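You operate a simulated robot arm through the tools that you are given. There is no shell and no other tool.

The job below is to be done with a simulated two-armed robot. You get a single attempt, and the scene is never put back.

Task
Put two of the short brushes from the top of the slat bench on the shelf of the short bench. Take the low block from the top of the slat bench and leave it on the shelf of the short bench. Take the lot block on the top of the slat bench and put it away on the top of the door bench. Take the green brush and leave it on the top of the counter bench. Put the pale brush on the top of the long bench. Put the green stamp on the banded board. Pull the dark drawer open. Any order will do. Set down upright: green stamp.

Only the result counts: the job must be done as asked and must still hold three seconds after the hand-in. Knocking over, shifting, dropping, spilling or breaking anything else fails it.

Robot
Two 7-joint arms with two-finger parallel grippers on one trunk, on a base that moves. Base frame: it is fixed to the floor where the robot stands at the start and does not move with it; the origin is under the middle of the robot, x ahead of it, y to its left, z up. Lengths are in mm, angles in rad, forces in N, time in s.
The left shoulder is at the start at [50, 158, 983], the right one opposite. With the tool pointing down near the work surface each hand reaches from about 240 to 660 mm from the robot's upright axis, wherever it stands, measured 20 degrees to its own side. Places, roughly: banded board (24x6x3 cm) [-1300, 900, 800]; dark drawer [2200, 4700, 700]; green brush (8x5x5 cm) [-3100, 400, 600]; green stamp [-3000, 0, 750]; lot block [-2750, -1750, 750]; low block (8x5x3 cm) [-2600, -1700, 700]; pale brush (8x5x5 cm) [-3300, 200, 600]; shelf of the short bench [-1300, 1000, 200]; short brush (8x4x7 cm) [-2700, -1900, 700]; top of the counter bench [-5200, 1500, 800]; top of the door bench [7000, 3200, 900]; top of the long bench [-3300, 3500, 800]. Payload 3.91 kg a hand.
Tool frame (each hand has its own): the origin (TCP) lies between the finger pads and is the grasp point; the fingertips stand 30 mm ahead of it; z points along the fingers, y is the line along which they close. Largest opening 110 mm; finger width 20, thickness 10; the body of the gripper, 48 by 112 mm, starts 55 mm behind the TCP.
Orientation is told as [roll, pitch, yaw] about the base's x, y, z axes, in that order, counted from this pose: with the fingers straight down and closing along the base's y, the tool's x points along the base's -x, its y along +y and its z along -z.

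Tools
- The arms move only by the tool nudge_tool. It takes "left_rows", "right_rows" or both (then of equal length, played together; a hand with none holds still); each is a list of rows, each an object of numbers (a shift or turn left out is 0, a gripper value left out holds the last): "ax", "ay", "az": the turn, a rotation vector about the base's x, y, z in degrees; "dx", "dy", "dz": the shift along the base's x, y, z in mm; "grip": the closure in counts, from 0 (fully open) to 255 (shut). In form: [{"ax": .., "ay": .., "az": .., "dx": .., "dy": .., "dz": .., "grip": ..}, ...]. A call has 1 to 20 rows; each row shifts and turns the commanded pose from where the row before left it. Each row takes 0.2 s and may step no farther than 50 mm and 0.15 rad from the row before; otherwise, or with a gripper value out of range, the whole call is refused. A pose out of reach is approached as far as the arm can. The call stops where the force on the tool passes 40 N (or 10 N more than at its start, if that is more) or the arm is blocked; 0.2 s more then pass. The fingers move at their own pace (about 153 mm/s each) and stop on an object; they squeeze with about 23 N. The grip force told is the motor's: it shows also when the fingers shut on nothing. Time passes only in rows, and 0.2 s behind the last, so rows that do not move let the fingers close. The reply holds the time, the measured pose of the TCP, the force on the tool along the base axes, the opening and the grip force, in the units named above and with some noise, with the torque about the TCP (base axes, N m) and any sound that the robot's microphone picked up.
- Cameras (640 x 400 px; columns grow to the right, rows downward): "scene" is now at [133.1, 2, 1138.8]; the picture's right is [0.05, -1.00, 0.00], its down [-0.40, -0.02, -0.92] and it looks along [0.91, 0.04, -0.40] (base axes); focal length 277 px, centre (320, 200). "left" rides on the left gripper at [72, -17, -103] in its tool frame; the picture's right is [0.23, 0.97, 0.00], its down [-0.76, 0.18, -0.62] and it looks along [-0.61, 0.14, 0.78] (tool axes); focal length 222 px, centre (320, 200). "right" rides on the right gripper at [72, 17, -103] in its tool frame; the picture's right is [-0.23, 0.97, 0.00], its down [-0.76, -0.18, -0.62] and it looks along [-0.61, -0.14, 0.78] (tool axes); focal length 222 px, centre (320, 200). There is no depth. A picture from a camera that has moved, and an enlarged one, comes with that camera's place and axes in the base frame and with its lens.
- grab_frame(camera): a new picture of that camera. The clock stands still meanwhile.
- slide_trunk(by): slides the trunk up (or, below 0, down) by that many mm; the arms and the scene camera ride with it, the base frame stays. It gives what a move gives, with no picture.
- base_move(legs): drives the robot by 1 to 6 legs, each [ahead, turn to the left] in mm and rad, along the robot's own axes; the way and the turn of a leg run together, so that a leg with both is an arc; at most 1500 mm and 3.142 rad a leg. The arms and the cameras ride along, it lands a little off, and it stops where it bumps. It gives what a move gives.
- pan_tilt(pan, tilt): turns the head with the scene camera to pan (to the left, within 1.396 rad either way) and tilt (down, from -0.506 to 1.204), counted from straight ahead of the robot. It gives what a move gives.
- inspect(camera, box): a new picture of the part [left, top, right, bottom] of that camera's present view, enlarged. The clock stands still meanwhile.
- close_job(): hands the job in; it is judged then, once.

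Nothing tells you exact positions but the pictures and the camera data. Unless the task says otherwise, let go and move clear before handing in.

The tools are called after "Call:" by a JSON object that holds its "api" and its "payload". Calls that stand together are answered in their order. nudge_tool: Moves the arms, as the interface text tells. Its arguments: {"type":"object","properties":{"left_rows":{"type":"array"},"right_rows":{"type":"array"}},"required":[]} The other tools are called the same way: slide_trunk (by) moves the trunk up or down; base_move (legs) drives the base; pan_tilt (pan, tilt) turns the head that bears the scene camera; grab_frame (camera) takes a picture; inspect (camera, box) takes an enlarged picture of a part of a camera's view; close_job () hands the job in.

At the start:

```text
time_s: 0.0
left_tool_pos: [480.0, 170.6, 993.6]
left_ee_rot: [-0.001, -0.001, 0.0]
left_ft_force: [-0.1, -0.1, 0.8]
left_torque: [0.01, 0.02, 0.01]
left_opening: 110.0
left_grip_force: 0.1
right_tool_pos: [374.1, -152.6, 951.5]
right_ee_rot: [-0.002, 0.003, 0.001]
right_ft_force: [0.1, -0.1, 0.0]
right_torque: [0.0, 0.0, 0.02]
right_opening: 109.9
right_grip_force: 0.1
trunk travel left (down, up): [-225.0, 257.0]
robot x, y, heading: [1.3, 1.8, -0.001]
head pan, tilt (commanded): [0.045, 0.414]
```

scene: 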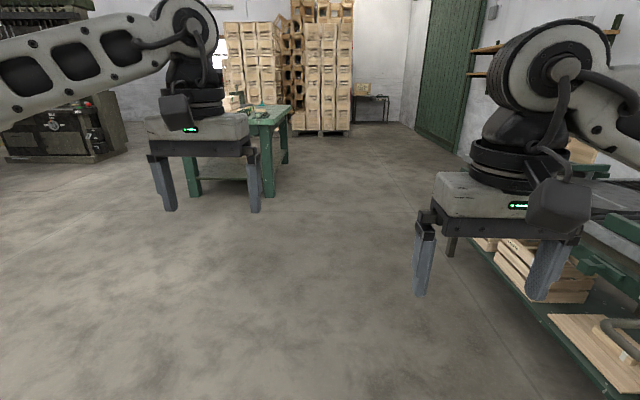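
right: 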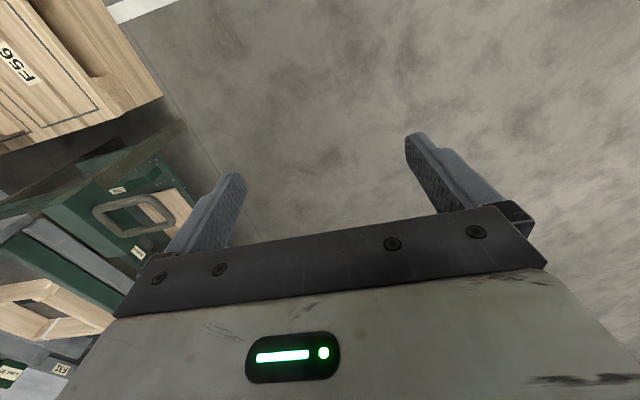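
left: 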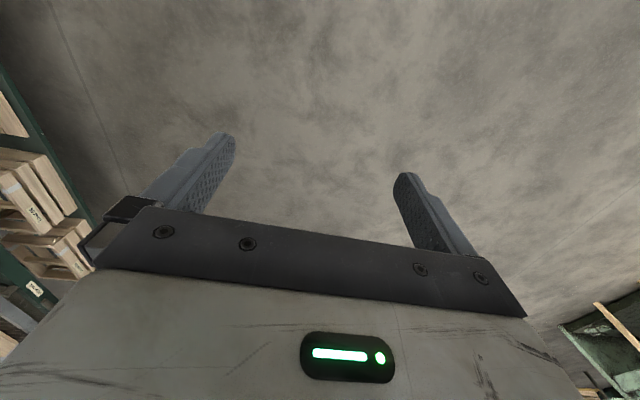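

I'm in a workshop facing +x, with shelving close on my right and a green table ahead. Most of the targets are behind me (negative x), so I'll look around first.

Call:
{"api": "pan_tilt", "payload": {"pan": 1.39, "tilt": 0.3}}

Call:
{"api": "grab_frame", "payload": {"camera": "scene"}}

Call:
{"api": "pan_tilt", "payload": {"pan": -1.39, "tilt": 0.3}}

Call:
{"api": "grab_frame", "payload": {"camera": "scene"}}

```text
time_s: 1.5
left_tool_pos: [478.5, 170.1, 994.7]
left_ee_rot: [0.0, -0.002, 0.0]
left_ft_force: [0.1, 0.4, 0.1]
left_torque: [0.03, 0.01, 0.0]
left_opening: 109.9
left_grip_force: 0.0
right_tool_pos: [372.5, -152.8, 953.9]
right_ee_rot: [0.001, 0.001, -0.001]
right_ft_force: [0.2, -0.2, -0.1]
right_torque: [-0.02, 0.0, 0.03]
right_opening: 110.1
right_grip_force: 0.0
trunk travel left (down, up): [-225.0, 257.0]
robot x, y, heading: [2.9, 3.7, -0.001]
head pan, tilt (commanded): [1.389, 0.3]
```

```text
taken
camera scene: at [57.6, 89.6, 1149.4], right [0.98, -0.18, 0.0], down [-0.05, -0.29, -0.96], along [0.17, 0.94, -0.3], focal length 277 px, centre (320, 200)
```

scene: 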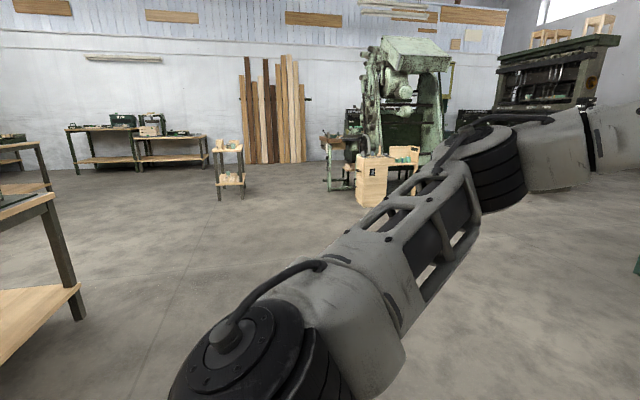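

```text
time_s: 4.0
left_tool_pos: [478.6, 170.4, 994.1]
left_ee_rot: [0.0, -0.002, 0.0]
left_ft_force: [0.4, 0.6, 1.1]
left_torque: [-0.03, 0.02, 0.02]
left_opening: 109.8
left_grip_force: 0.1
right_tool_pos: [373.6, -152.4, 952.4]
right_ee_rot: [0.0, 0.003, 0.001]
right_ft_force: [-0.5, 0.8, 0.3]
right_torque: [0.0, -0.01, 0.01]
right_opening: 109.9
right_grip_force: 0.1
trunk travel left (down, up): [-225.0, 257.0]
robot x, y, heading: [1.4, 1.0, -0.005]
head pan, tilt (commanded): [-1.389, 0.3]
```

```text
taken
camera scene: at [57.6, -94.0, 1149.4], right [-0.98, -0.18, 0.0], down [-0.05, 0.29, -0.96], along [0.17, -0.94, -0.3], focal length 277 px, centre (320, 200)
```

scene: 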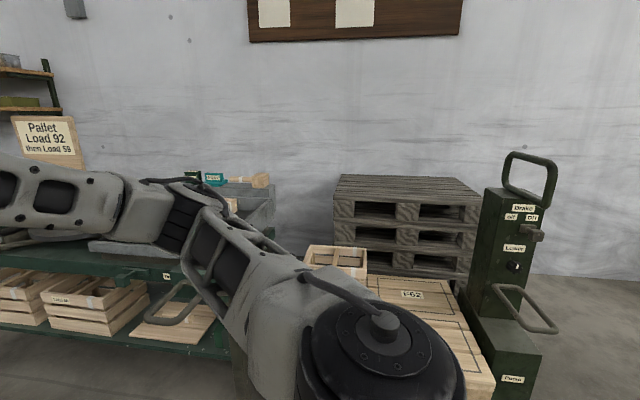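

There is a shelf and workbench close on my right, so I'll turn left in place toward the targets and look again.

Call:
{"api": "base_move", "payload": {"legs": [[0, 1.57]]}}

Call:
{"api": "pan_tilt", "payload": {"pan": 0.0, "tilt": 0.3}}

Call:
{"api": "grab_frame", "payload": {"camera": "scene"}}

Call:
{"api": "pan_tilt", "payload": {"pan": 1.0, "tilt": 0.3}}

Call:
{"api": "grab_frame", "payload": {"camera": "scene"}}

```text
time_s: 8.1
left_tool_pos: [-159.3, 483.5, 994.5]
left_ee_rot: [0.0, -0.004, 1.545]
left_ft_force: [0.3, -0.2, 0.2]
left_torque: [0.0, 0.01, 0.02]
left_opening: 110.0
left_grip_force: 0.1
right_tool_pos: [163.2, 370.7, 952.3]
right_ee_rot: [0.0, 0.001, 1.545]
right_ft_force: [-0.4, 0.5, 0.3]
right_torque: [0.0, 0.02, -0.03]
right_opening: 110.1
right_grip_force: 0.0
trunk travel left (down, up): [-225.0, 257.0]
robot x, y, heading: [2.0, 1.5, 1.546]
head pan, tilt (commanded): [-1.389, 0.3]
```

```text
time_s: 9.6
left_tool_pos: [-159.0, 483.3, 993.9]
left_ee_rot: [0.001, -0.001, 1.545]
left_ft_force: [-0.4, -0.6, -0.1]
left_torque: [-0.04, -0.02, 0.01]
left_opening: 110.2
left_grip_force: 0.0
right_tool_pos: [162.5, 369.5, 952.9]
right_ee_rot: [-0.001, 0.003, 1.544]
right_ft_force: [-0.9, -0.4, 0.4]
right_torque: [-0.01, 0.01, -0.03]
right_opening: 110.0
right_grip_force: 0.1
trunk travel left (down, up): [-225.0, 257.0]
robot x, y, heading: [0.1, 0.3, 1.546]
head pan, tilt (commanded): [0.0, 0.3]
```

```text
taken
camera scene: at [4.3, 131.1, 1149.4], right [1.0, -0.03, 0.0], down [-0.01, -0.3, -0.96], along [0.03, 0.95, -0.3], focal length 277 px, centre (320, 200)
```

scene: 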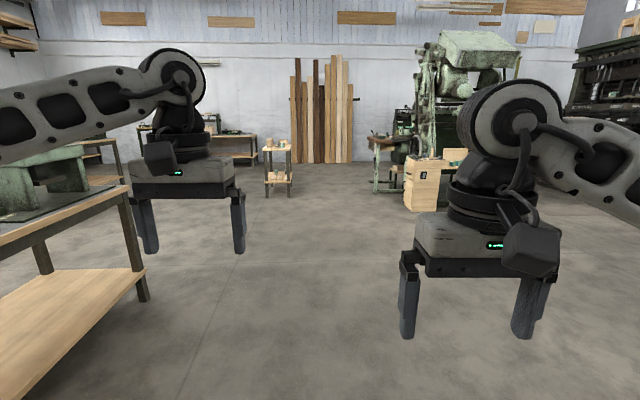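

```text
time_s: 10.9
left_tool_pos: [-157.9, 482.6, 993.5]
left_ee_rot: [0.0, -0.001, 1.545]
left_ft_force: [0.0, 0.3, 0.3]
left_torque: [-0.05, -0.03, 0.01]
left_opening: 109.9
left_grip_force: 0.1
right_tool_pos: [162.0, 369.7, 952.8]
right_ee_rot: [-0.001, 0.001, 1.544]
right_ft_force: [-0.6, 0.1, 0.3]
right_torque: [0.0, -0.02, 0.01]
right_opening: 110.0
right_grip_force: 0.0
trunk travel left (down, up): [-225.0, 257.0]
robot x, y, heading: [-0.0, -2.3, 1.539]
head pan, tilt (commanded): [1.0, 0.3]
```

```text
taken
camera scene: at [-75.4, 90.3, 1149.4], right [0.56, 0.83, 0.0], down [0.24, -0.17, -0.96], along [-0.79, 0.54, -0.3], focal length 277 px, centre (320, 200)
```

scene: 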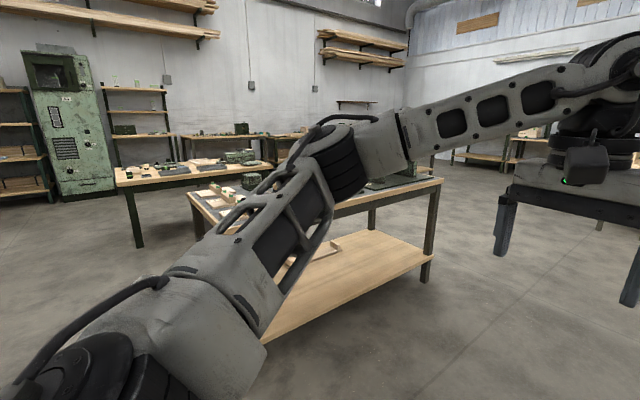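

The near bench with the lower plank should be the short bench at about [-1300, 900]. I'll turn further left and survey the rest.

Call:
{"api": "base_move", "payload": {"legs": [[0, 1.57]]}}

Call:
{"api": "pan_tilt", "payload": {"pan": 0.0, "tilt": 0.2}}

Call:
{"api": "grab_frame", "payload": {"camera": "scene"}}

Call:
{"api": "pan_tilt", "payload": {"pan": -0.8, "tilt": 0.3}}

Call:
{"api": "grab_frame", "payload": {"camera": "scene"}}

Call:
{"api": "pan_tilt", "payload": {"pan": 0.8, "tilt": 0.3}}

Call:
{"api": "grab_frame", "payload": {"camera": "scene"}}

```text
time_s: 15.1
left_tool_pos: [-483.9, -155.5, 995.0]
left_ee_rot: [0.0, -0.002, 3.109]
left_ft_force: [0.2, 1.1, 0.7]
left_torque: [0.0, -0.01, 0.02]
left_opening: 110.1
left_grip_force: 0.0
right_tool_pos: [-368.6, 164.0, 952.5]
right_ee_rot: [-0.001, 0.001, 3.11]
right_ft_force: [-0.1, -0.4, 0.1]
right_torque: [0.0, -0.03, -0.01]
right_opening: 109.9
right_grip_force: 0.0
trunk travel left (down, up): [-225.0, 257.0]
robot x, y, heading: [2.7, 1.0, 3.11]
head pan, tilt (commanded): [1.0, 0.3]
```

```text
time_s: 16.4
left_tool_pos: [-483.4, -155.2, 994.8]
left_ee_rot: [0.0, -0.002, 3.109]
left_ft_force: [1.0, 0.3, 0.2]
left_torque: [-0.01, 0.02, 0.02]
left_opening: 110.2
left_grip_force: 0.1
right_tool_pos: [-368.4, 165.0, 952.9]
right_ee_rot: [-0.001, 0.001, 3.111]
right_ft_force: [-0.4, 1.1, -0.2]
right_torque: [-0.01, -0.01, 0.01]
right_opening: 110.0
right_grip_force: 0.1
trunk travel left (down, up): [-225.0, 257.0]
robot x, y, heading: [-1.8, -1.1, 3.112]
head pan, tilt (commanded): [0.0, 0.201]
```

```text
taken
camera scene: at [-132.4, 1.9, 1158.6], right [0.03, 1.0, 0.0], down [0.2, -0.01, -0.98], along [-0.98, 0.03, -0.2], focal length 277 px, centre (320, 200)
```

scene: 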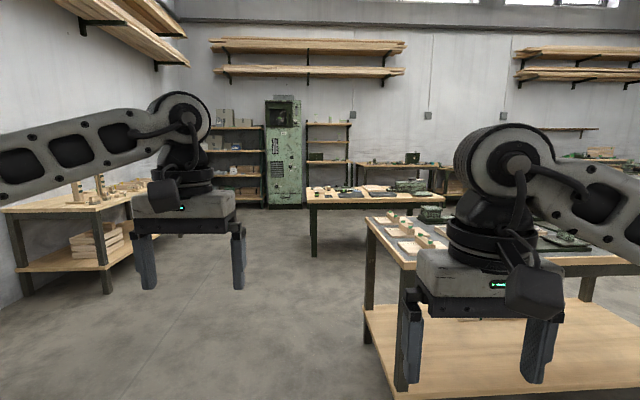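

```text
time_s: 17.5
left_tool_pos: [-483.2, -154.9, 994.2]
left_ee_rot: [-0.001, -0.001, 3.111]
left_ft_force: [-0.2, -0.2, -0.2]
left_torque: [0.01, 0.0, -0.02]
left_opening: 110.0
left_grip_force: 0.0
right_tool_pos: [-368.5, 163.7, 952.0]
right_ee_rot: [0.0, 0.002, 3.111]
right_ft_force: [0.5, -0.4, 0.6]
right_torque: [0.01, 0.03, 0.0]
right_opening: 109.9
right_grip_force: 0.1
trunk travel left (down, up): [-225.0, 257.0]
robot x, y, heading: [-0.3, -1.9, 3.109]
head pan, tilt (commanded): [-0.799, 0.3]
```

```text
taken
camera scene: at [-102.3, 68.0, 1149.4], right [0.74, 0.67, 0.0], down [0.2, -0.22, -0.96], along [-0.64, 0.71, -0.3], focal length 277 px, centre (320, 200)
```

scene: 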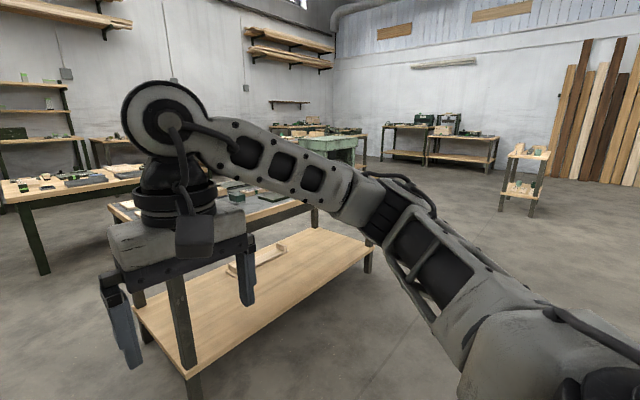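

```text
time_s: 19.2
left_tool_pos: [-483.6, -155.7, 994.1]
left_ee_rot: [-0.001, -0.003, 3.113]
left_ft_force: [0.2, 0.1, -0.1]
left_torque: [0.02, -0.01, 0.05]
left_opening: 110.1
left_grip_force: 0.1
right_tool_pos: [-367.7, 163.8, 952.1]
right_ee_rot: [0.0, 0.001, 3.11]
right_ft_force: [1.0, 1.2, 0.3]
right_torque: [0.02, -0.01, 0.01]
right_opening: 110.0
right_grip_force: 0.2
trunk travel left (down, up): [-225.0, 257.0]
robot x, y, heading: [3.7, 0.5, 3.112]
head pan, tilt (commanded): [0.799, 0.3]
```

```text
taken
camera scene: at [-106.5, -65.7, 1149.4], right [-0.69, 0.72, 0.0], down [0.21, 0.21, -0.96], along [-0.69, -0.66, -0.3], focal length 277 px, centre (320, 200)
```

scene: 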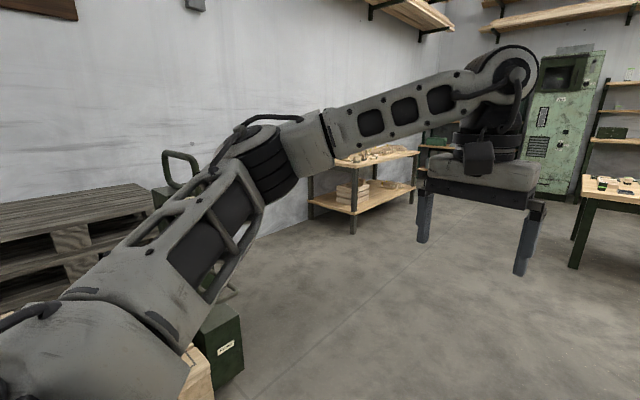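

Looking along -x, I see the slat bench at the left (front edge y≈-1590), the green-legged bench with the stamp and brushes ahead, and the short bench on the right. I'll drive to stand in front of the slat bench.

Call:
{"api": "base_move", "payload": {"legs": [[0, 0.31], [1300, 0], [1300, 0], [0, 1.29]]}}

Call:
{"api": "pan_tilt", "payload": {"pan": 0.0, "tilt": 0.55}}

Call:
{"api": "grab_frame", "payload": {"camera": "scene"}}

```text
time_s: 36.0
left_tool_pos: [-2339.1, -1180.2, 994.1]
left_ee_rot: [0.0, 0.001, -1.58]
left_ft_force: [0.8, 0.6, -0.4]
left_torque: [0.0, -0.01, 0.0]
left_opening: 109.9
left_grip_force: 0.0
right_tool_pos: [-2660.9, -1071.8, 953.1]
right_ee_rot: [0.0, 0.001, -1.579]
right_ft_force: [0.6, -0.4, 0.1]
right_torque: [0.01, 0.01, 0.0]
right_opening: 109.9
right_grip_force: 0.0
trunk travel left (down, up): [-225.0, 257.0]
robot x, y, heading: [-2508.4, -700.2, -1.58]
head pan, tilt (commanded): [0.799, 0.3]
```

```text
time_s: 37.2
left_tool_pos: [-2338.6, -1179.7, 994.2]
left_ee_rot: [-0.001, 0.001, -1.58]
left_ft_force: [-0.1, -0.2, 1.0]
left_torque: [-0.01, 0.01, -0.01]
left_opening: 109.6
left_grip_force: 0.1
right_tool_pos: [-2660.7, -1071.1, 952.2]
right_ee_rot: [-0.001, 0.001, -1.58]
right_ft_force: [-1.2, 0.0, -0.2]
right_torque: [-0.02, 0.0, 0.0]
right_opening: 110.0
right_grip_force: 0.1
trunk travel left (down, up): [-225.0, 257.0]
robot x, y, heading: [-2509.4, -700.3, -1.573]
head pan, tilt (commanded): [0.0, 0.55]
```

```text
taken
camera scene: at [-2505.5, -831.6, 1126.4], right [-1.0, 0.01, 0.0], down [0.0, 0.52, -0.85], along [-0.01, -0.85, -0.52], focal length 277 px, centre (320, 200)
```

scene: 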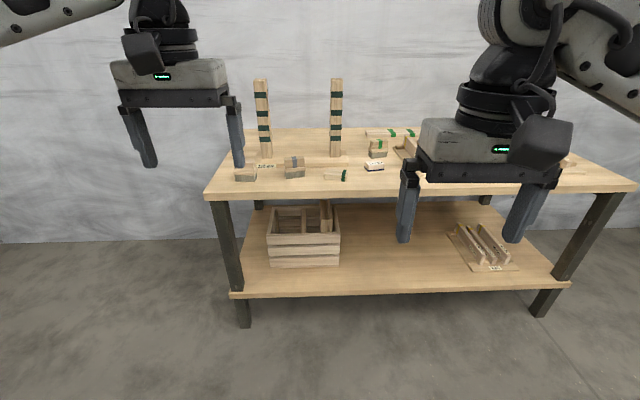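

Call:
{"api": "inspect", "payload": {"camera": "scene", "box": [220, 70, 420, 200]}}

Call:
{"api": "inspect", "payload": {"camera": "scene", "box": [350, 110, 600, 200]}}

```text
3.08 times, centred on (320, 135) of scene
camera zoom: at [-2505.5, -831.6, 1126.4], right [-1.0, 0.01, 0.0], down [0.0, 0.52, -0.85], along [-0.01, -0.85, -0.52], focal length 853 px, centre (320, 400)
```

zoom: 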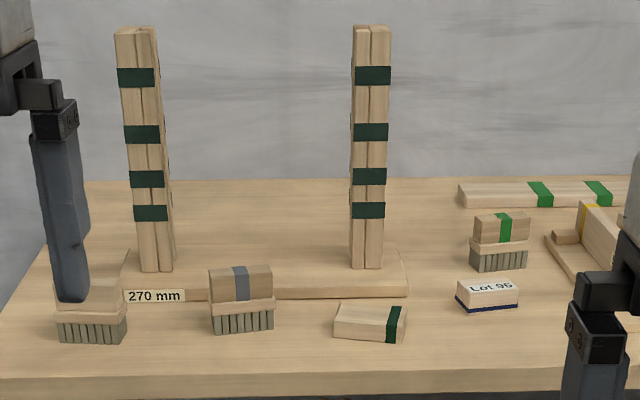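

```text
2.56 times, centred on (475, 155) of scene
camera zoom: at [-2505.5, -831.6, 1126.4], right [-1.0, 0.01, 0.0], down [0.0, 0.52, -0.85], along [-0.01, -0.85, -0.52], focal length 710 px, centre (-77, 315)
```

zoom: 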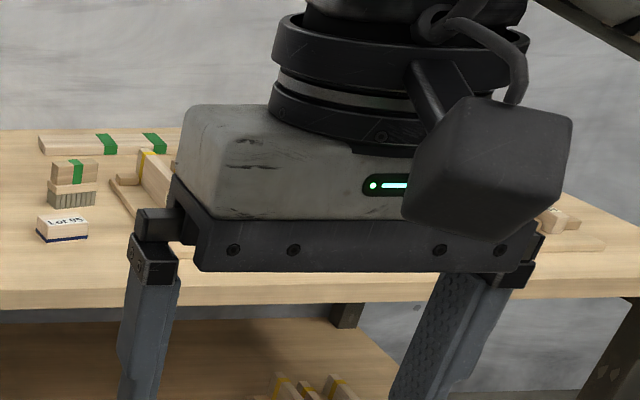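

On the slat bench top I see three upright brushes (plain, grey-banded, green-banded), a low block with a green band, the "Lot 95" block, and two tall bundles that must not be touched. I'll come a little closer and shift the arms aside for a clear view.

Call:
{"api": "nudge_tool", "payload": {"left_rows": [{"dx": 40, "dy": 20, "dz": 30}, {"dx": 40, "dy": 20, "dz": 30}, {"dx": 40, "dy": 20, "dz": 30}, {"dx": 20, "dy": 30, "dz": 30}, {"dx": 0, "dy": 30, "dz": 30}], "right_rows": [{"dx": -40, "dy": 0, "dz": 40}, {"dx": -40, "dy": 0, "dz": 40}, {"dx": -40, "dy": 0, "dz": 40}, {"dx": -20, "dy": 0, "dz": 40}, {"dx": 0, "dy": 0, "dz": 30}]}}

Call:
{"api": "base_move", "payload": {"legs": [[250, 0]]}}

Call:
{"api": "grab_frame", "payload": {"camera": "scene"}}

```text
refused: row 1 steps farther than a row can; nothing moved
```

```text
time_s: 39.0
left_tool_pos: [-2337.9, -1427.1, 995.0]
left_ee_rot: [-0.001, 0.0, -1.574]
left_ft_force: [-0.1, 0.1, 0.4]
left_torque: [0.01, 0.01, -0.04]
left_opening: 109.8
left_grip_force: 0.1
right_tool_pos: [-2659.8, -1322.4, 952.5]
right_ee_rot: [-0.002, 0.002, -1.572]
right_ft_force: [-0.3, 1.0, -0.4]
right_torque: [-0.01, 0.02, -0.03]
right_opening: 110.2
right_grip_force: 0.0
trunk travel left (down, up): [-225.0, 257.0]
robot x, y, heading: [-2508.9, -947.9, -1.572]
head pan, tilt (commanded): [0.0, 0.55]
```

```text
taken
camera scene: at [-2505.9, -1081.1, 1126.4], right [-1.0, 0.0, 0.0], down [0.0, 0.52, -0.85], along [0.0, -0.85, -0.52], focal length 277 px, centre (320, 200)
```

scene: 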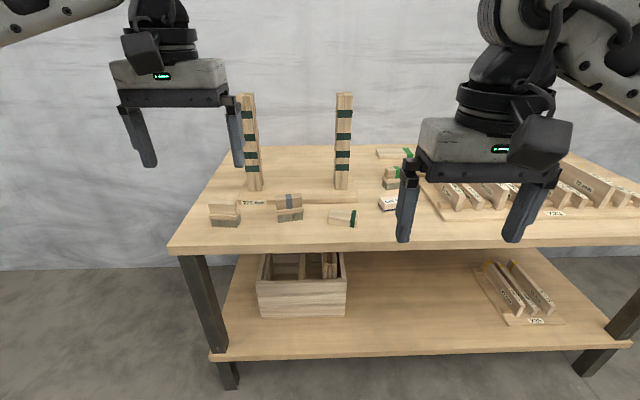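

Now the arms need to be lifted and spread for a clear view; I'll use smaller steps.

Call:
{"api": "nudge_tool", "payload": {"left_rows": [{"dx": 30, "dy": 20, "dz": 30}, {"dx": 30, "dy": 20, "dz": 30}, {"dx": 30, "dy": 20, "dz": 30}, {"dx": 20, "dy": 30, "dz": 30}, {"dx": 0, "dy": 30, "dz": 30}], "right_rows": [{"dx": -30, "dy": 0, "dz": 38}, {"dx": -30, "dy": 0, "dz": 38}, {"dx": -30, "dy": 0, "dz": 38}, {"dx": -30, "dy": 0, "dz": 38}, {"dx": -20, "dy": 0, "dz": 38}]}}

Call:
{"api": "grab_frame", "payload": {"camera": "scene"}}

Call:
{"api": "inspect", "payload": {"camera": "scene", "box": [180, 80, 420, 240]}}

Call:
{"api": "grab_frame", "payload": {"camera": "left"}}

Call:
{"api": "grab_frame", "payload": {"camera": "right"}}

```text
time_s: 40.2
left_tool_pos: [-2228.7, -1304.2, 1143.5]
left_ee_rot: [-0.001, -0.002, -1.572]
left_ft_force: [-0.4, -0.5, 0.0]
left_torque: [0.0, 0.02, 0.0]
left_opening: 110.0
left_grip_force: 0.0
right_tool_pos: [-2799.9, -1319.0, 1143.0]
right_ee_rot: [0.004, -0.001, -1.571]
right_ft_force: [0.4, -0.1, -0.2]
right_torque: [0.01, -0.02, -0.03]
right_opening: 109.9
right_grip_force: 0.0
trunk travel left (down, up): [-225.0, 257.0]
robot x, y, heading: [-2507.9, -950.1, -1.576]
head pan, tilt (commanded): [0.0, 0.55]
```

```text
taken
camera scene: at [-2505.9, -1080.2, 1126.4], right [-1.0, 0.0, 0.0], down [0.0, 0.52, -0.85], along [0.0, -0.85, -0.52], focal length 277 px, centre (320, 200)
```

scene: 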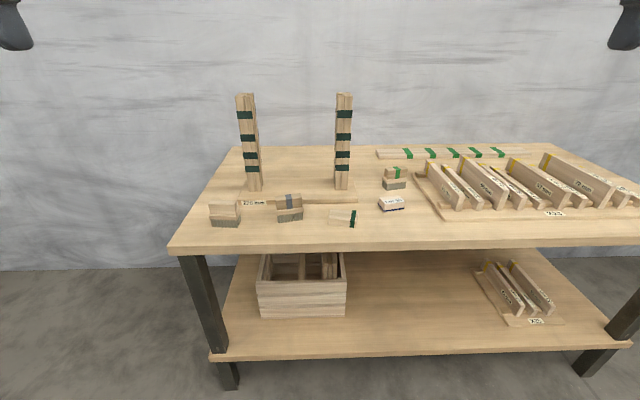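

```text
2.50 times, centred on (300, 160) of scene
camera zoom: at [-2505.9, -1080.2, 1126.4], right [-1.0, 0.0, 0.0], down [0.0, 0.52, -0.85], along [0.0, -0.85, -0.52], focal length 693 px, centre (370, 300)
```

zoom: 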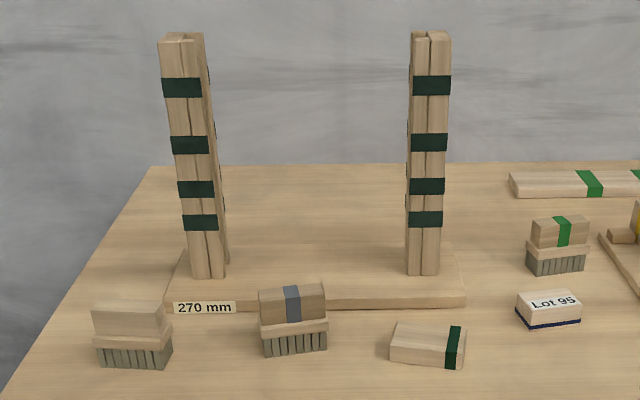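

```text
taken
camera left: at [-2247.3, -1232.6, 1246.4], right [0.97, 0.23, 0.0], down [0.18, -0.76, 0.62], along [0.14, -0.61, -0.78], focal length 222 px, centre (320, 200)
```

left: 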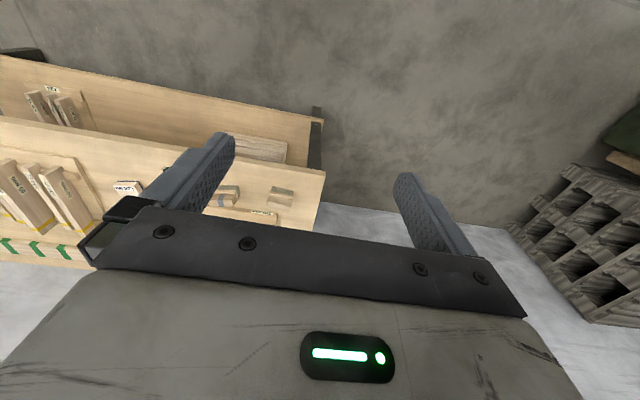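

```text
taken
camera right: at [-2782.0, -1246.0, 1245.9], right [0.97, -0.23, 0.0], down [-0.18, -0.76, 0.62], along [-0.14, -0.61, -0.78], focal length 222 px, centre (320, 200)
```

right: 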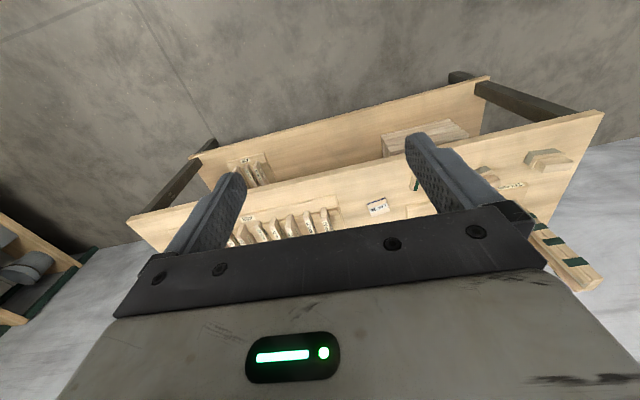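

All three upright brushes look alike apart from the wrap; I'll zoom in on each to compare their sizes before choosing.

Call:
{"api": "inspect", "payload": {"camera": "scene", "box": [200, 185, 310, 240]}}

Call:
{"api": "inspect", "payload": {"camera": "scene", "box": [320, 155, 430, 240]}}

```text
5.82 times, centred on (255, 212) of scene
camera zoom: at [-2505.9, -1080.2, 1126.4], right [-1.0, 0.0, 0.0], down [0.0, 0.52, -0.85], along [0.0, -0.85, -0.52], focal length 1614 px, centre (698, 127)
```

zoom: 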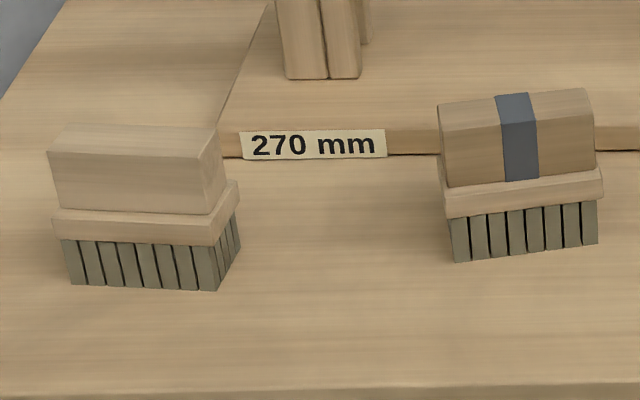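

```text
4.71 times, centred on (375, 198) of scene
camera zoom: at [-2505.9, -1080.2, 1126.4], right [-1.0, 0.0, 0.0], down [0.0, 0.52, -0.85], along [0.0, -0.85, -0.52], focal length 1305 px, centre (61, 212)
```

zoom: 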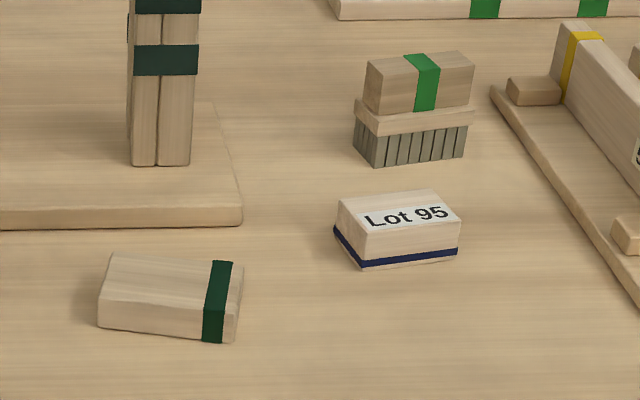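

The three brushes measure the same size, so any two will do; I'll take the grey-banded and green-banded ones. I'll check my base's footprint against the bench edge before driving closer.

Call:
{"api": "pan_tilt", "payload": {"pan": 0.0, "tilt": 1.2}}

Call:
{"api": "grab_frame", "payload": {"camera": "scene"}}

```text
time_s: 41.2
left_tool_pos: [-2229.4, -1306.7, 1143.8]
left_ee_rot: [-0.001, -0.002, -1.572]
left_ft_force: [1.2, -0.1, 1.5]
left_torque: [-0.01, 0.03, -0.01]
left_opening: 109.9
left_grip_force: 0.1
right_tool_pos: [-2799.4, -1322.7, 1140.1]
right_ee_rot: [-0.001, 0.003, -1.573]
right_ft_force: [-0.8, -0.5, 0.0]
right_torque: [0.0, -0.02, -0.03]
right_opening: 110.0
right_grip_force: 0.0
trunk travel left (down, up): [-225.0, 257.0]
robot x, y, heading: [-2504.7, -951.2, -1.576]
head pan, tilt (commanded): [0.0, 1.201]
```

```text
taken
camera scene: at [-2505.9, -1047.1, 1077.3], right [-1.0, 0.0, 0.0], down [0.0, 0.93, -0.36], along [0.0, -0.36, -0.93], focal length 277 px, centre (320, 200)
```

scene: 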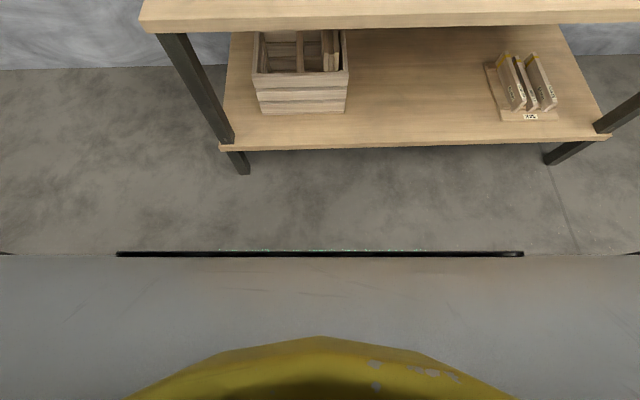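

My base shows as a grey body in front with an LED strip, but its height and depth are unclear. I'll raise the trunk and use the parallax.

Call:
{"api": "slide_trunk", "payload": {"by": 200}}

Call:
{"api": "grab_frame", "payload": {"camera": "scene"}}

```text
time_s: 43.4
left_tool_pos: [-2230.3, -1306.6, 1343.0]
left_ee_rot: [0.0, -0.003, -1.573]
left_ft_force: [-0.4, -0.1, 0.4]
left_torque: [-0.01, -0.01, -0.01]
left_opening: 109.9
left_grip_force: 0.0
right_tool_pos: [-2799.3, -1321.3, 1341.8]
right_ee_rot: [0.0, -0.001, -1.574]
right_ft_force: [-0.1, -0.3, -0.4]
right_torque: [-0.02, -0.01, -0.02]
right_opening: 110.0
right_grip_force: 0.1
trunk travel left (down, up): [-425.0, 57.0]
robot x, y, heading: [-2506.7, -950.1, -1.575]
head pan, tilt (commanded): [0.0, 1.201]
```

```text
taken
camera scene: at [-2505.9, -1047.1, 1277.2], right [-1.0, 0.0, 0.0], down [0.0, 0.93, -0.36], along [0.0, -0.36, -0.93], focal length 277 px, centre (320, 200)
```

scene: 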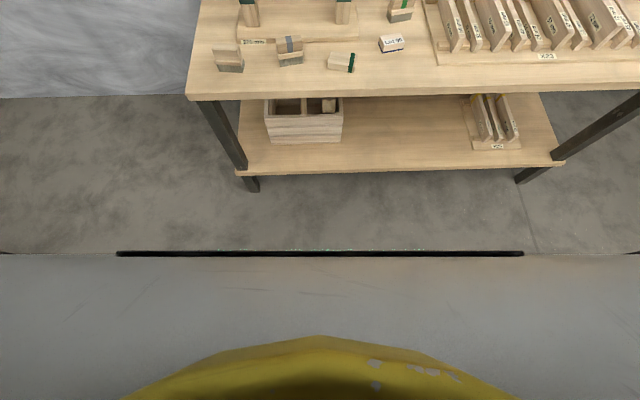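

The grey body is my chest (it rises with the trunk), so the base lies within about 285 mm ahead of my axis. I'll drive to about (-2590, -1290) with the arms high, then measure the objects from there.

Call:
{"api": "base_move", "payload": {"legs": [[0, -0.24], [345, 0], [0, 0.245]]}}

Call:
{"api": "pan_tilt", "payload": {"pan": 0.0, "tilt": 0.9}}

Call:
{"api": "grab_frame", "payload": {"camera": "scene"}}

```text
time_s: 47.3
left_tool_pos: [-2310.9, -1641.6, 1343.6]
left_ee_rot: [0.0, -0.001, -1.571]
left_ft_force: [0.4, -0.3, -0.5]
left_torque: [0.02, 0.0, 0.0]
left_opening: 109.9
left_grip_force: 0.1
right_tool_pos: [-2881.7, -1657.7, 1341.1]
right_ee_rot: [0.0, -0.001, -1.57]
right_ft_force: [-0.2, 0.3, -0.2]
right_torque: [0.02, 0.0, 0.04]
right_opening: 110.0
right_grip_force: 0.0
trunk travel left (down, up): [-425.0, 57.0]
robot x, y, heading: [-2591.3, -1278.4, -1.576]
head pan, tilt (commanded): [0.0, 1.201]
```

```text
time_s: 48.1
left_tool_pos: [-2312.7, -1641.5, 1342.5]
left_ee_rot: [-0.001, -0.002, -1.572]
left_ft_force: [0.5, -1.0, -0.9]
left_torque: [0.01, -0.03, -0.03]
left_opening: 110.1
left_grip_force: 0.2
right_tool_pos: [-2882.8, -1657.2, 1341.4]
right_ee_rot: [0.001, -0.001, -1.569]
right_ft_force: [0.3, -0.3, -0.2]
right_torque: [-0.01, -0.02, -0.03]
right_opening: 110.0
right_grip_force: 0.0
trunk travel left (down, up): [-425.0, 57.0]
robot x, y, heading: [-2591.3, -1285.8, -1.569]
head pan, tilt (commanded): [0.0, 0.901]
```

```text
taken
camera scene: at [-2589.1, -1402.0, 1297.0], right [-1.0, 0.0, 0.0], down [0.0, 0.78, -0.62], along [0.0, -0.62, -0.78], focal length 277 px, centre (320, 200)
```

scene: 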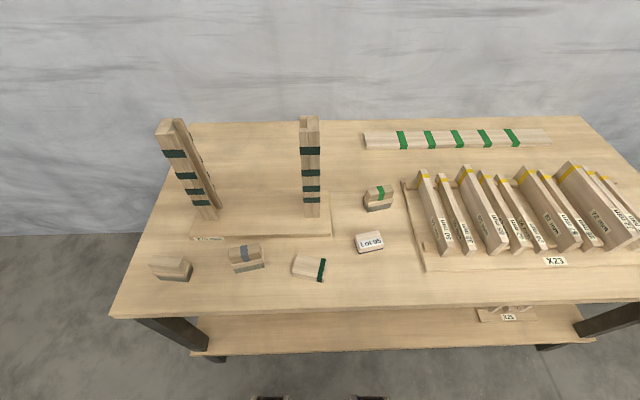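

From here the bench top is clearly visible. I'll zoom in now, then lower the trunk and zoom again to triangulate heights.

Call:
{"api": "inspect", "payload": {"camera": "scene", "box": [140, 170, 440, 330]}}

Call:
{"api": "slide_trunk", "payload": {"by": -200}}

Call:
{"api": "grab_frame", "payload": {"camera": "scene"}}

Call:
{"api": "inspect", "payload": {"camera": "scene", "box": [110, 200, 450, 400]}}

```text
2.13 times, centred on (290, 250) of scene
camera zoom: at [-2589.1, -1402.0, 1297.0], right [-1.0, 0.0, 0.0], down [0.0, 0.78, -0.62], along [0.0, -0.62, -0.78], focal length 592 px, centre (384, 93)
```

zoom: 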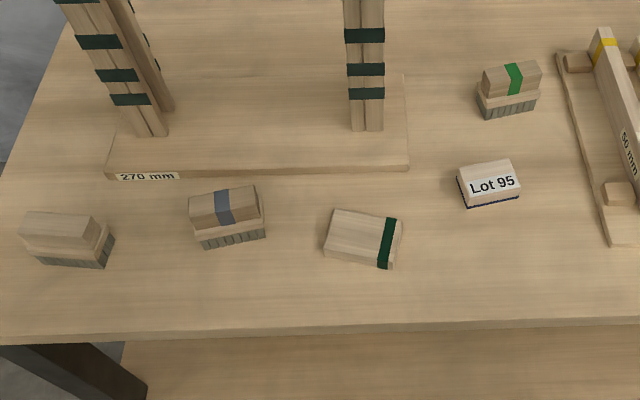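

```text
time_s: 50.3
left_tool_pos: [-2311.9, -1641.6, 1142.8]
left_ee_rot: [-0.001, -0.002, -1.57]
left_ft_force: [0.8, -0.1, 1.1]
left_torque: [-0.03, 0.01, -0.03]
left_opening: 110.2
left_grip_force: 0.1
right_tool_pos: [-2882.6, -1656.0, 1142.3]
right_ee_rot: [-0.001, 0.0, -1.572]
right_ft_force: [-0.4, -0.5, -0.5]
right_torque: [-0.01, -0.02, 0.02]
right_opening: 110.2
right_grip_force: 0.1
trunk travel left (down, up): [-225.0, 257.0]
robot x, y, heading: [-2588.3, -1280.6, -1.573]
head pan, tilt (commanded): [0.0, 0.901]
```

```text
taken
camera scene: at [-2589.1, -1402.0, 1097.1], right [-1.0, 0.0, 0.0], down [0.0, 0.78, -0.62], along [0.0, -0.62, -0.78], focal length 277 px, centre (320, 200)
```

scene: 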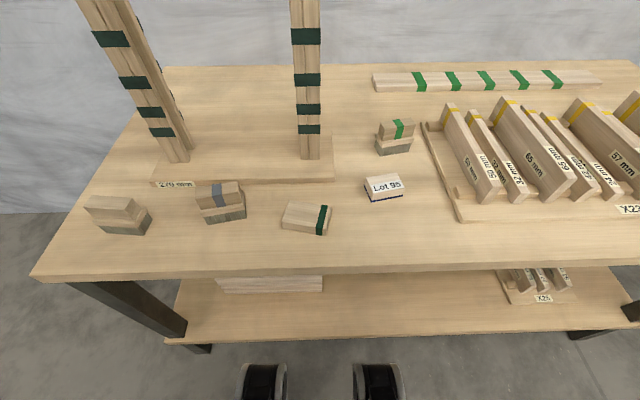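

```text
1.88 times, centred on (280, 300) of scene
camera zoom: at [-2589.1, -1402.0, 1097.1], right [-1.0, 0.0, 0.0], down [0.0, 0.78, -0.62], along [0.0, -0.62, -0.78], focal length 522 px, centre (395, 12)
```

zoom: 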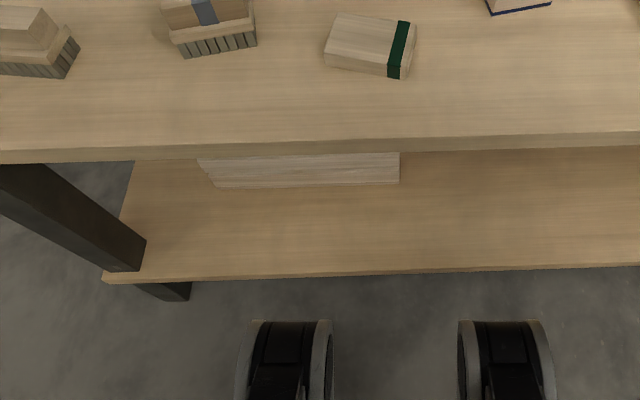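

The table top is at about z=700; the grey brush is near (-2427, -1687) and the green-banded one near (-2744, -1858). I'll back off about 120 mm so tilted (45°) grasps fit, since the same tilt will be needed to place things on the low shelf.

Call:
{"api": "base_move", "payload": {"legs": [[-120, 0]]}}

Call:
{"api": "pan_tilt", "payload": {"pan": 0.0, "tilt": 0.75}}

Call:
{"api": "inspect", "payload": {"camera": "scene", "box": [160, 130, 460, 320]}}

```text
time_s: 51.5
left_tool_pos: [-2313.0, -1521.3, 1143.7]
left_ee_rot: [0.001, -0.003, -1.57]
left_ft_force: [-0.4, 0.7, 0.2]
left_torque: [-0.03, 0.0, 0.03]
left_opening: 110.1
left_grip_force: 0.1
right_tool_pos: [-2883.2, -1535.9, 1141.9]
right_ee_rot: [0.003, 0.0, -1.573]
right_ft_force: [0.3, -0.5, -0.3]
right_torque: [-0.02, -0.01, 0.01]
right_opening: 110.2
right_grip_force: 0.0
trunk travel left (down, up): [-225.0, 257.0]
robot x, y, heading: [-2591.1, -1161.5, -1.569]
head pan, tilt (commanded): [0.0, 0.901]
```

```text
time_s: 52.2
left_tool_pos: [-2312.9, -1521.2, 1143.2]
left_ee_rot: [-0.001, -0.001, -1.57]
left_ft_force: [0.4, -0.2, 0.3]
left_torque: [-0.01, 0.01, 0.0]
left_opening: 110.1
left_grip_force: 0.0
right_tool_pos: [-2883.0, -1535.1, 1141.9]
right_ee_rot: [0.004, 0.001, -1.572]
right_ft_force: [0.5, -0.1, 0.3]
right_torque: [-0.01, 0.01, -0.03]
right_opening: 109.9
right_grip_force: 0.0
trunk travel left (down, up): [-225.0, 257.0]
robot x, y, heading: [-2592.6, -1166.2, -1.573]
head pan, tilt (commanded): [0.0, 0.75]
```

```text
2.11 times, centred on (310, 225) of scene
camera zoom: at [-2589.1, -1288.6, 1109.0], right [-1.0, 0.0, 0.0], down [0.0, 0.68, -0.73], along [0.0, -0.73, -0.68], focal length 584 px, centre (341, 147)
```

zoom: 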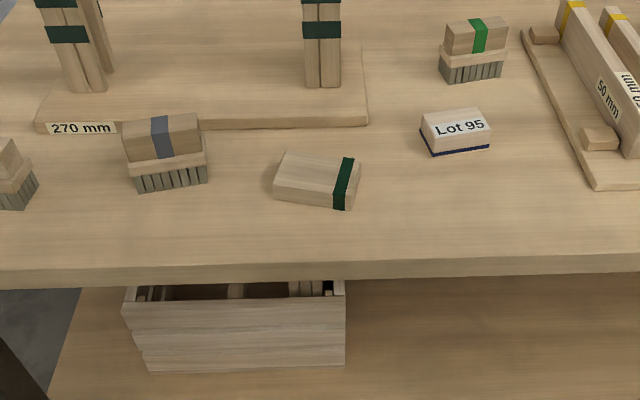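

Positions agree across views. I'll tilt both hands 45° forward-down, yaw 12° to match the brushes, and move to pre-grasp points behind each brush.

Call:
{"api": "nudge_tool", "payload": {"left_rows": [{"dx": -10.9, "dy": -7, "dz": -26.1, "ax": -7.5, "grip": 0}, {"dx": -10.9, "dy": -7, "dz": -26.1, "ax": -7.5}, {"dx": -10.9, "dy": -7, "dz": -26.1, "ax": -7.5}, {"dx": -10.9, "dy": -7, "dz": -26.1, "ax": -7.5}, {"dx": -10.9, "dy": -7, "dz": -26.1, "ax": -7.5}, {"dx": -10.9, "dy": -7, "dz": -26.1, "ax": -7.5}, {"dx": -10.9, "dy": -7, "dz": -26.1, "az": 6}, {"dx": -10.9, "dy": -7, "dz": -26.1, "az": 6}, {"dx": -10.9, "dy": -7, "dz": -26.1}, {"dx": -10.9, "dy": -7, "dz": -26.1}, {"dx": -10.9, "dy": -7, "dz": -26.1}, {"dx": -10.9, "dy": -7, "dz": -26.1}], "right_rows": [{"dx": 10, "dy": -20.2, "dz": -26, "ax": -7.5, "grip": 30}, {"dx": 10, "dy": -20.2, "dz": -26, "ax": -7.5}, {"dx": 10, "dy": -20.2, "dz": -26, "ax": -7.5}, {"dx": 10, "dy": -20.2, "dz": -26, "ax": -7.5}, {"dx": 10, "dy": -20.2, "dz": -26, "ax": -7.5}, {"dx": 10, "dy": -20.2, "dz": -26, "ax": -7.5}, {"dx": 10, "dy": -20.2, "dz": -26, "az": 6}, {"dx": 10, "dy": -20.2, "dz": -26, "az": 6}, {"dx": 10, "dy": -20.2, "dz": -26}, {"dx": 10, "dy": -20.2, "dz": -26}, {"dx": 10, "dy": -20.2, "dz": -26}, {"dx": 10, "dy": -20.2, "dz": -26}]}}

Call:
{"api": "grab_frame", "payload": {"camera": "scene"}}

Call:
{"api": "grab_frame", "payload": {"camera": "left"}}

Call:
{"api": "grab_frame", "payload": {"camera": "right"}}

```text
time_s: 54.8
left_tool_pos: [-2444.3, -1605.8, 828.7]
left_ee_rot: [0.0, -0.787, -1.362]
left_ft_force: [-0.3, 1.0, -0.5]
left_torque: [-0.04, 0.04, 0.0]
left_opening: 110.1
left_grip_force: 0.0
right_tool_pos: [-2762.4, -1777.7, 828.2]
right_ee_rot: [0.002, -0.785, -1.364]
right_ft_force: [0.9, 0.1, 0.0]
right_torque: [0.02, -0.03, 0.04]
right_opening: 97.0
right_grip_force: 0.1
trunk travel left (down, up): [-225.0, 257.0]
robot x, y, heading: [-2589.0, -1164.1, -1.571]
head pan, tilt (commanded): [0.0, 0.75]
```

```text
taken
camera scene: at [-2589.1, -1288.7, 1109.0], right [-1.0, 0.0, 0.0], down [0.0, 0.68, -0.73], along [0.0, -0.73, -0.68], focal length 277 px, centre (320, 200)
```

scene: 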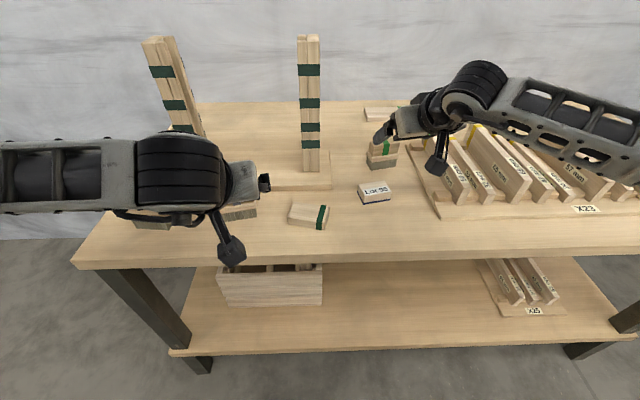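

```text
taken
camera left: at [-2487.3, -1487.6, 850.3], right [0.92, 0.36, -0.16], down [0.19, -0.06, 0.98], along [0.34, -0.93, -0.12], focal length 222 px, centre (320, 200)
```

left: 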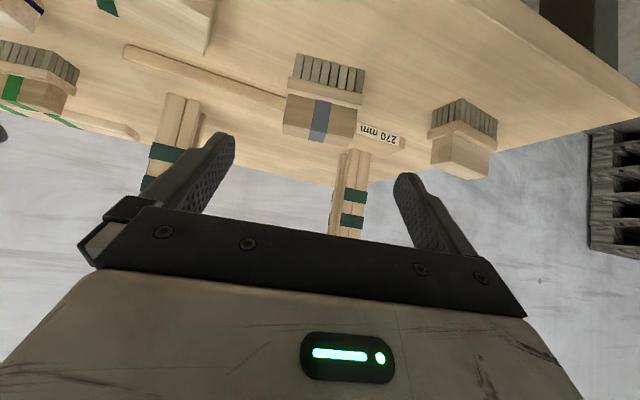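

```text
taken
camera right: at [-2770.2, -1651.2, 850.6], right [0.99, 0.04, 0.16], down [-0.15, -0.13, 0.98], along [0.07, -0.99, -0.12], focal length 222 px, centre (320, 200)
```

right: 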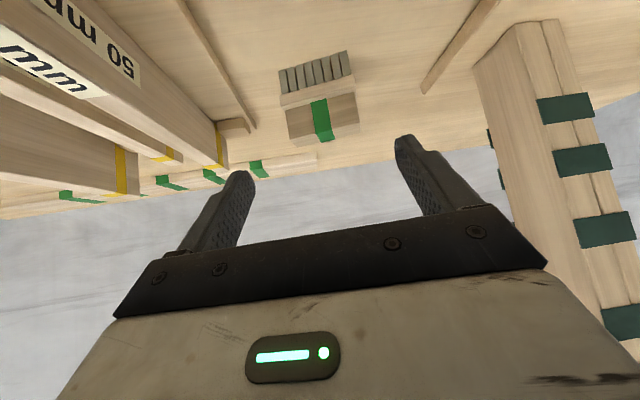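

Both brushes sit centred between the fingers in the wrist views. I'll advance along the tool axis and close.

Call:
{"api": "nudge_tool", "payload": {"left_rows": [{"dx": 4.6, "dy": -20.5, "dz": -20.9}, {"dx": 4.6, "dy": -20.5, "dz": -20.9}, {"dx": 4.6, "dy": -20.5, "dz": -20.9}, {"dx": 4.5, "dy": -20.7, "dz": -21}, {}], "right_rows": [{"dx": 4.2, "dy": -20.5, "dz": -20.8}, {"dx": 4.2, "dy": -20.5, "dz": -20.8}, {"dx": 4.2, "dy": -20.5, "dz": -20.8}, {"dx": 4.3, "dy": -20.8, "dz": -20.8}, {}]}}

Call:
{"api": "grab_frame", "payload": {"camera": "left"}}

Call:
{"api": "grab_frame", "payload": {"camera": "right"}}

```text
time_s: 56.0
left_tool_pos: [-2425.9, -1688.3, 744.4]
left_ee_rot: [0.002, -0.787, -1.363]
left_ft_force: [-0.1, 0.1, -0.1]
left_torque: [0.01, 0.01, -0.01]
left_opening: 110.2
left_grip_force: 0.0
right_tool_pos: [-2747.7, -1860.5, 746.6]
right_ee_rot: [0.002, -0.786, -1.363]
right_ft_force: [-0.3, 0.9, 0.0]
right_torque: [0.01, -0.01, 0.02]
right_opening: 97.1
right_grip_force: 0.0
trunk travel left (down, up): [-225.0, 257.0]
robot x, y, heading: [-2592.3, -1160.6, -1.575]
head pan, tilt (commanded): [0.0, 0.75]
```

```text
taken
camera left: at [-2469.2, -1570.6, 767.0], right [0.92, 0.36, -0.16], down [0.19, -0.06, 0.98], along [0.34, -0.93, -0.12], focal length 222 px, centre (320, 200)
```

left: 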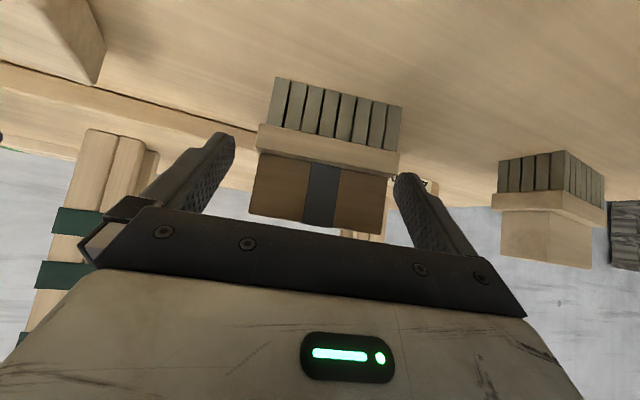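

```text
taken
camera right: at [-2754.9, -1733.9, 768.7], right [0.99, 0.04, 0.16], down [-0.15, -0.13, 0.98], along [0.07, -0.99, -0.12], focal length 222 px, centre (320, 200)
```

right: 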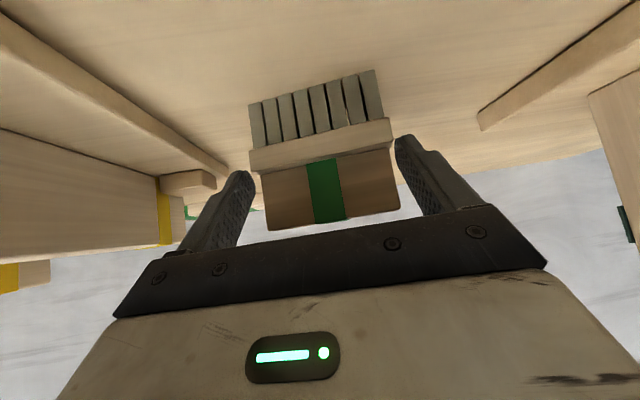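

Both brushes are between the fingers. A tiny centring shift on the left, then I'll close both grippers.

Call:
{"api": "nudge_tool", "payload": {"left_rows": [{"dx": 6, "dy": 1.3}, {"grip": 120}, {"grip": 220}, {"grip": 220}, {"grip": 220}], "right_rows": [{}, {"grip": 120}, {"grip": 220}, {"grip": 220}, {"grip": 220}]}}

```text
time_s: 57.2
left_tool_pos: [-2418.3, -1686.9, 745.8]
left_ee_rot: [0.002, -0.787, -1.361]
left_ft_force: [0.7, 0.2, 2.7]
left_torque: [0.01, 0.05, 0.01]
left_opening: 69.5
left_grip_force: 23.5
right_tool_pos: [-2746.0, -1859.4, 747.1]
right_ee_rot: [0.002, -0.785, -1.363]
right_ft_force: [0.1, 0.0, 0.7]
right_torque: [-0.02, -0.04, -0.03]
right_opening: 69.1
right_grip_force: 23.0
trunk travel left (down, up): [-225.0, 257.0]
robot x, y, heading: [-2588.1, -1164.4, -1.576]
head pan, tilt (commanded): [0.0, 0.75]
```

Both brushes are gripped (opening about 69 mm, 23 N). I'll lift straight up and check.

Call:
{"api": "nudge_tool", "payload": {"left_rows": [{"dz": 20}, {"dz": 35}, {"dz": 35}, {"dz": 35}, {"dy": 20, "dz": 30}, {"dy": 30, "dz": 30}, {"dy": 30, "dz": 30}], "right_rows": [{"dz": 20}, {"dz": 35}, {"dz": 35}, {"dz": 35}, {"dy": 35, "dz": 30}, {"dy": 40, "dz": 30}, {"dy": 40, "dz": 30}]}}

Call:
{"api": "grab_frame", "payload": {"camera": "scene"}}

Call:
{"api": "grab_frame", "payload": {"camera": "left"}}

Call:
{"api": "grab_frame", "payload": {"camera": "right"}}

```text
time_s: 58.8
left_tool_pos: [-2417.0, -1605.6, 960.6]
left_ee_rot: [0.002, -0.788, -1.364]
left_ft_force: [0.5, -0.3, -0.3]
left_torque: [0.03, -0.03, -0.02]
left_opening: 14.8
left_grip_force: 0.1
right_tool_pos: [-2747.7, -1745.5, 958.6]
right_ee_rot: [0.002, -0.786, -1.365]
right_ft_force: [0.3, 0.5, 0.1]
right_torque: [0.01, 0.0, 0.0]
right_opening: 15.0
right_grip_force: 0.1
trunk travel left (down, up): [-225.0, 257.0]
robot x, y, heading: [-2590.4, -1162.7, -1.572]
head pan, tilt (commanded): [0.0, 0.75]
```

```text
taken
camera scene: at [-2589.2, -1288.5, 1109.0], right [-1.0, 0.0, 0.0], down [0.0, 0.68, -0.73], along [0.0, -0.73, -0.68], focal length 277 px, centre (320, 200)
```

scene: 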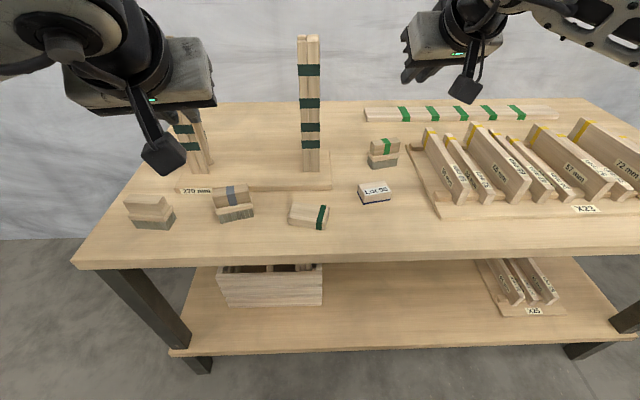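

```text
taken
camera left: at [-2462.2, -1487.1, 981.6], right [0.92, 0.36, -0.16], down [0.19, -0.06, 0.98], along [0.34, -0.93, -0.12], focal length 222 px, centre (320, 200)
```

left: 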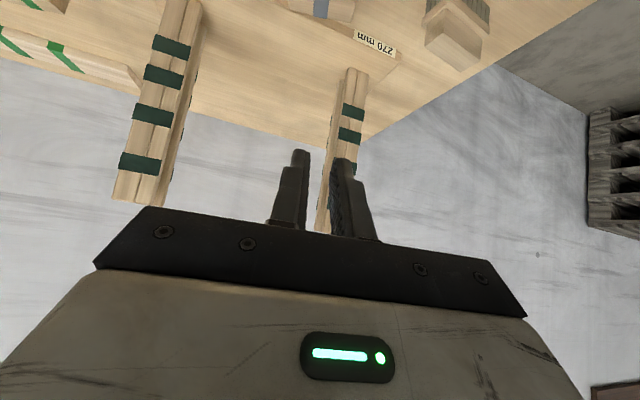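

```text
taken
camera right: at [-2755.8, -1618.2, 982.0], right [0.99, 0.04, 0.16], down [-0.16, -0.13, 0.98], along [0.06, -0.99, -0.12], focal length 222 px, centre (320, 200)
```

right: 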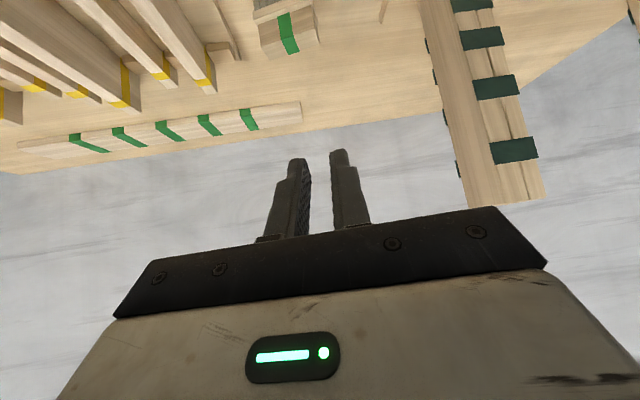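

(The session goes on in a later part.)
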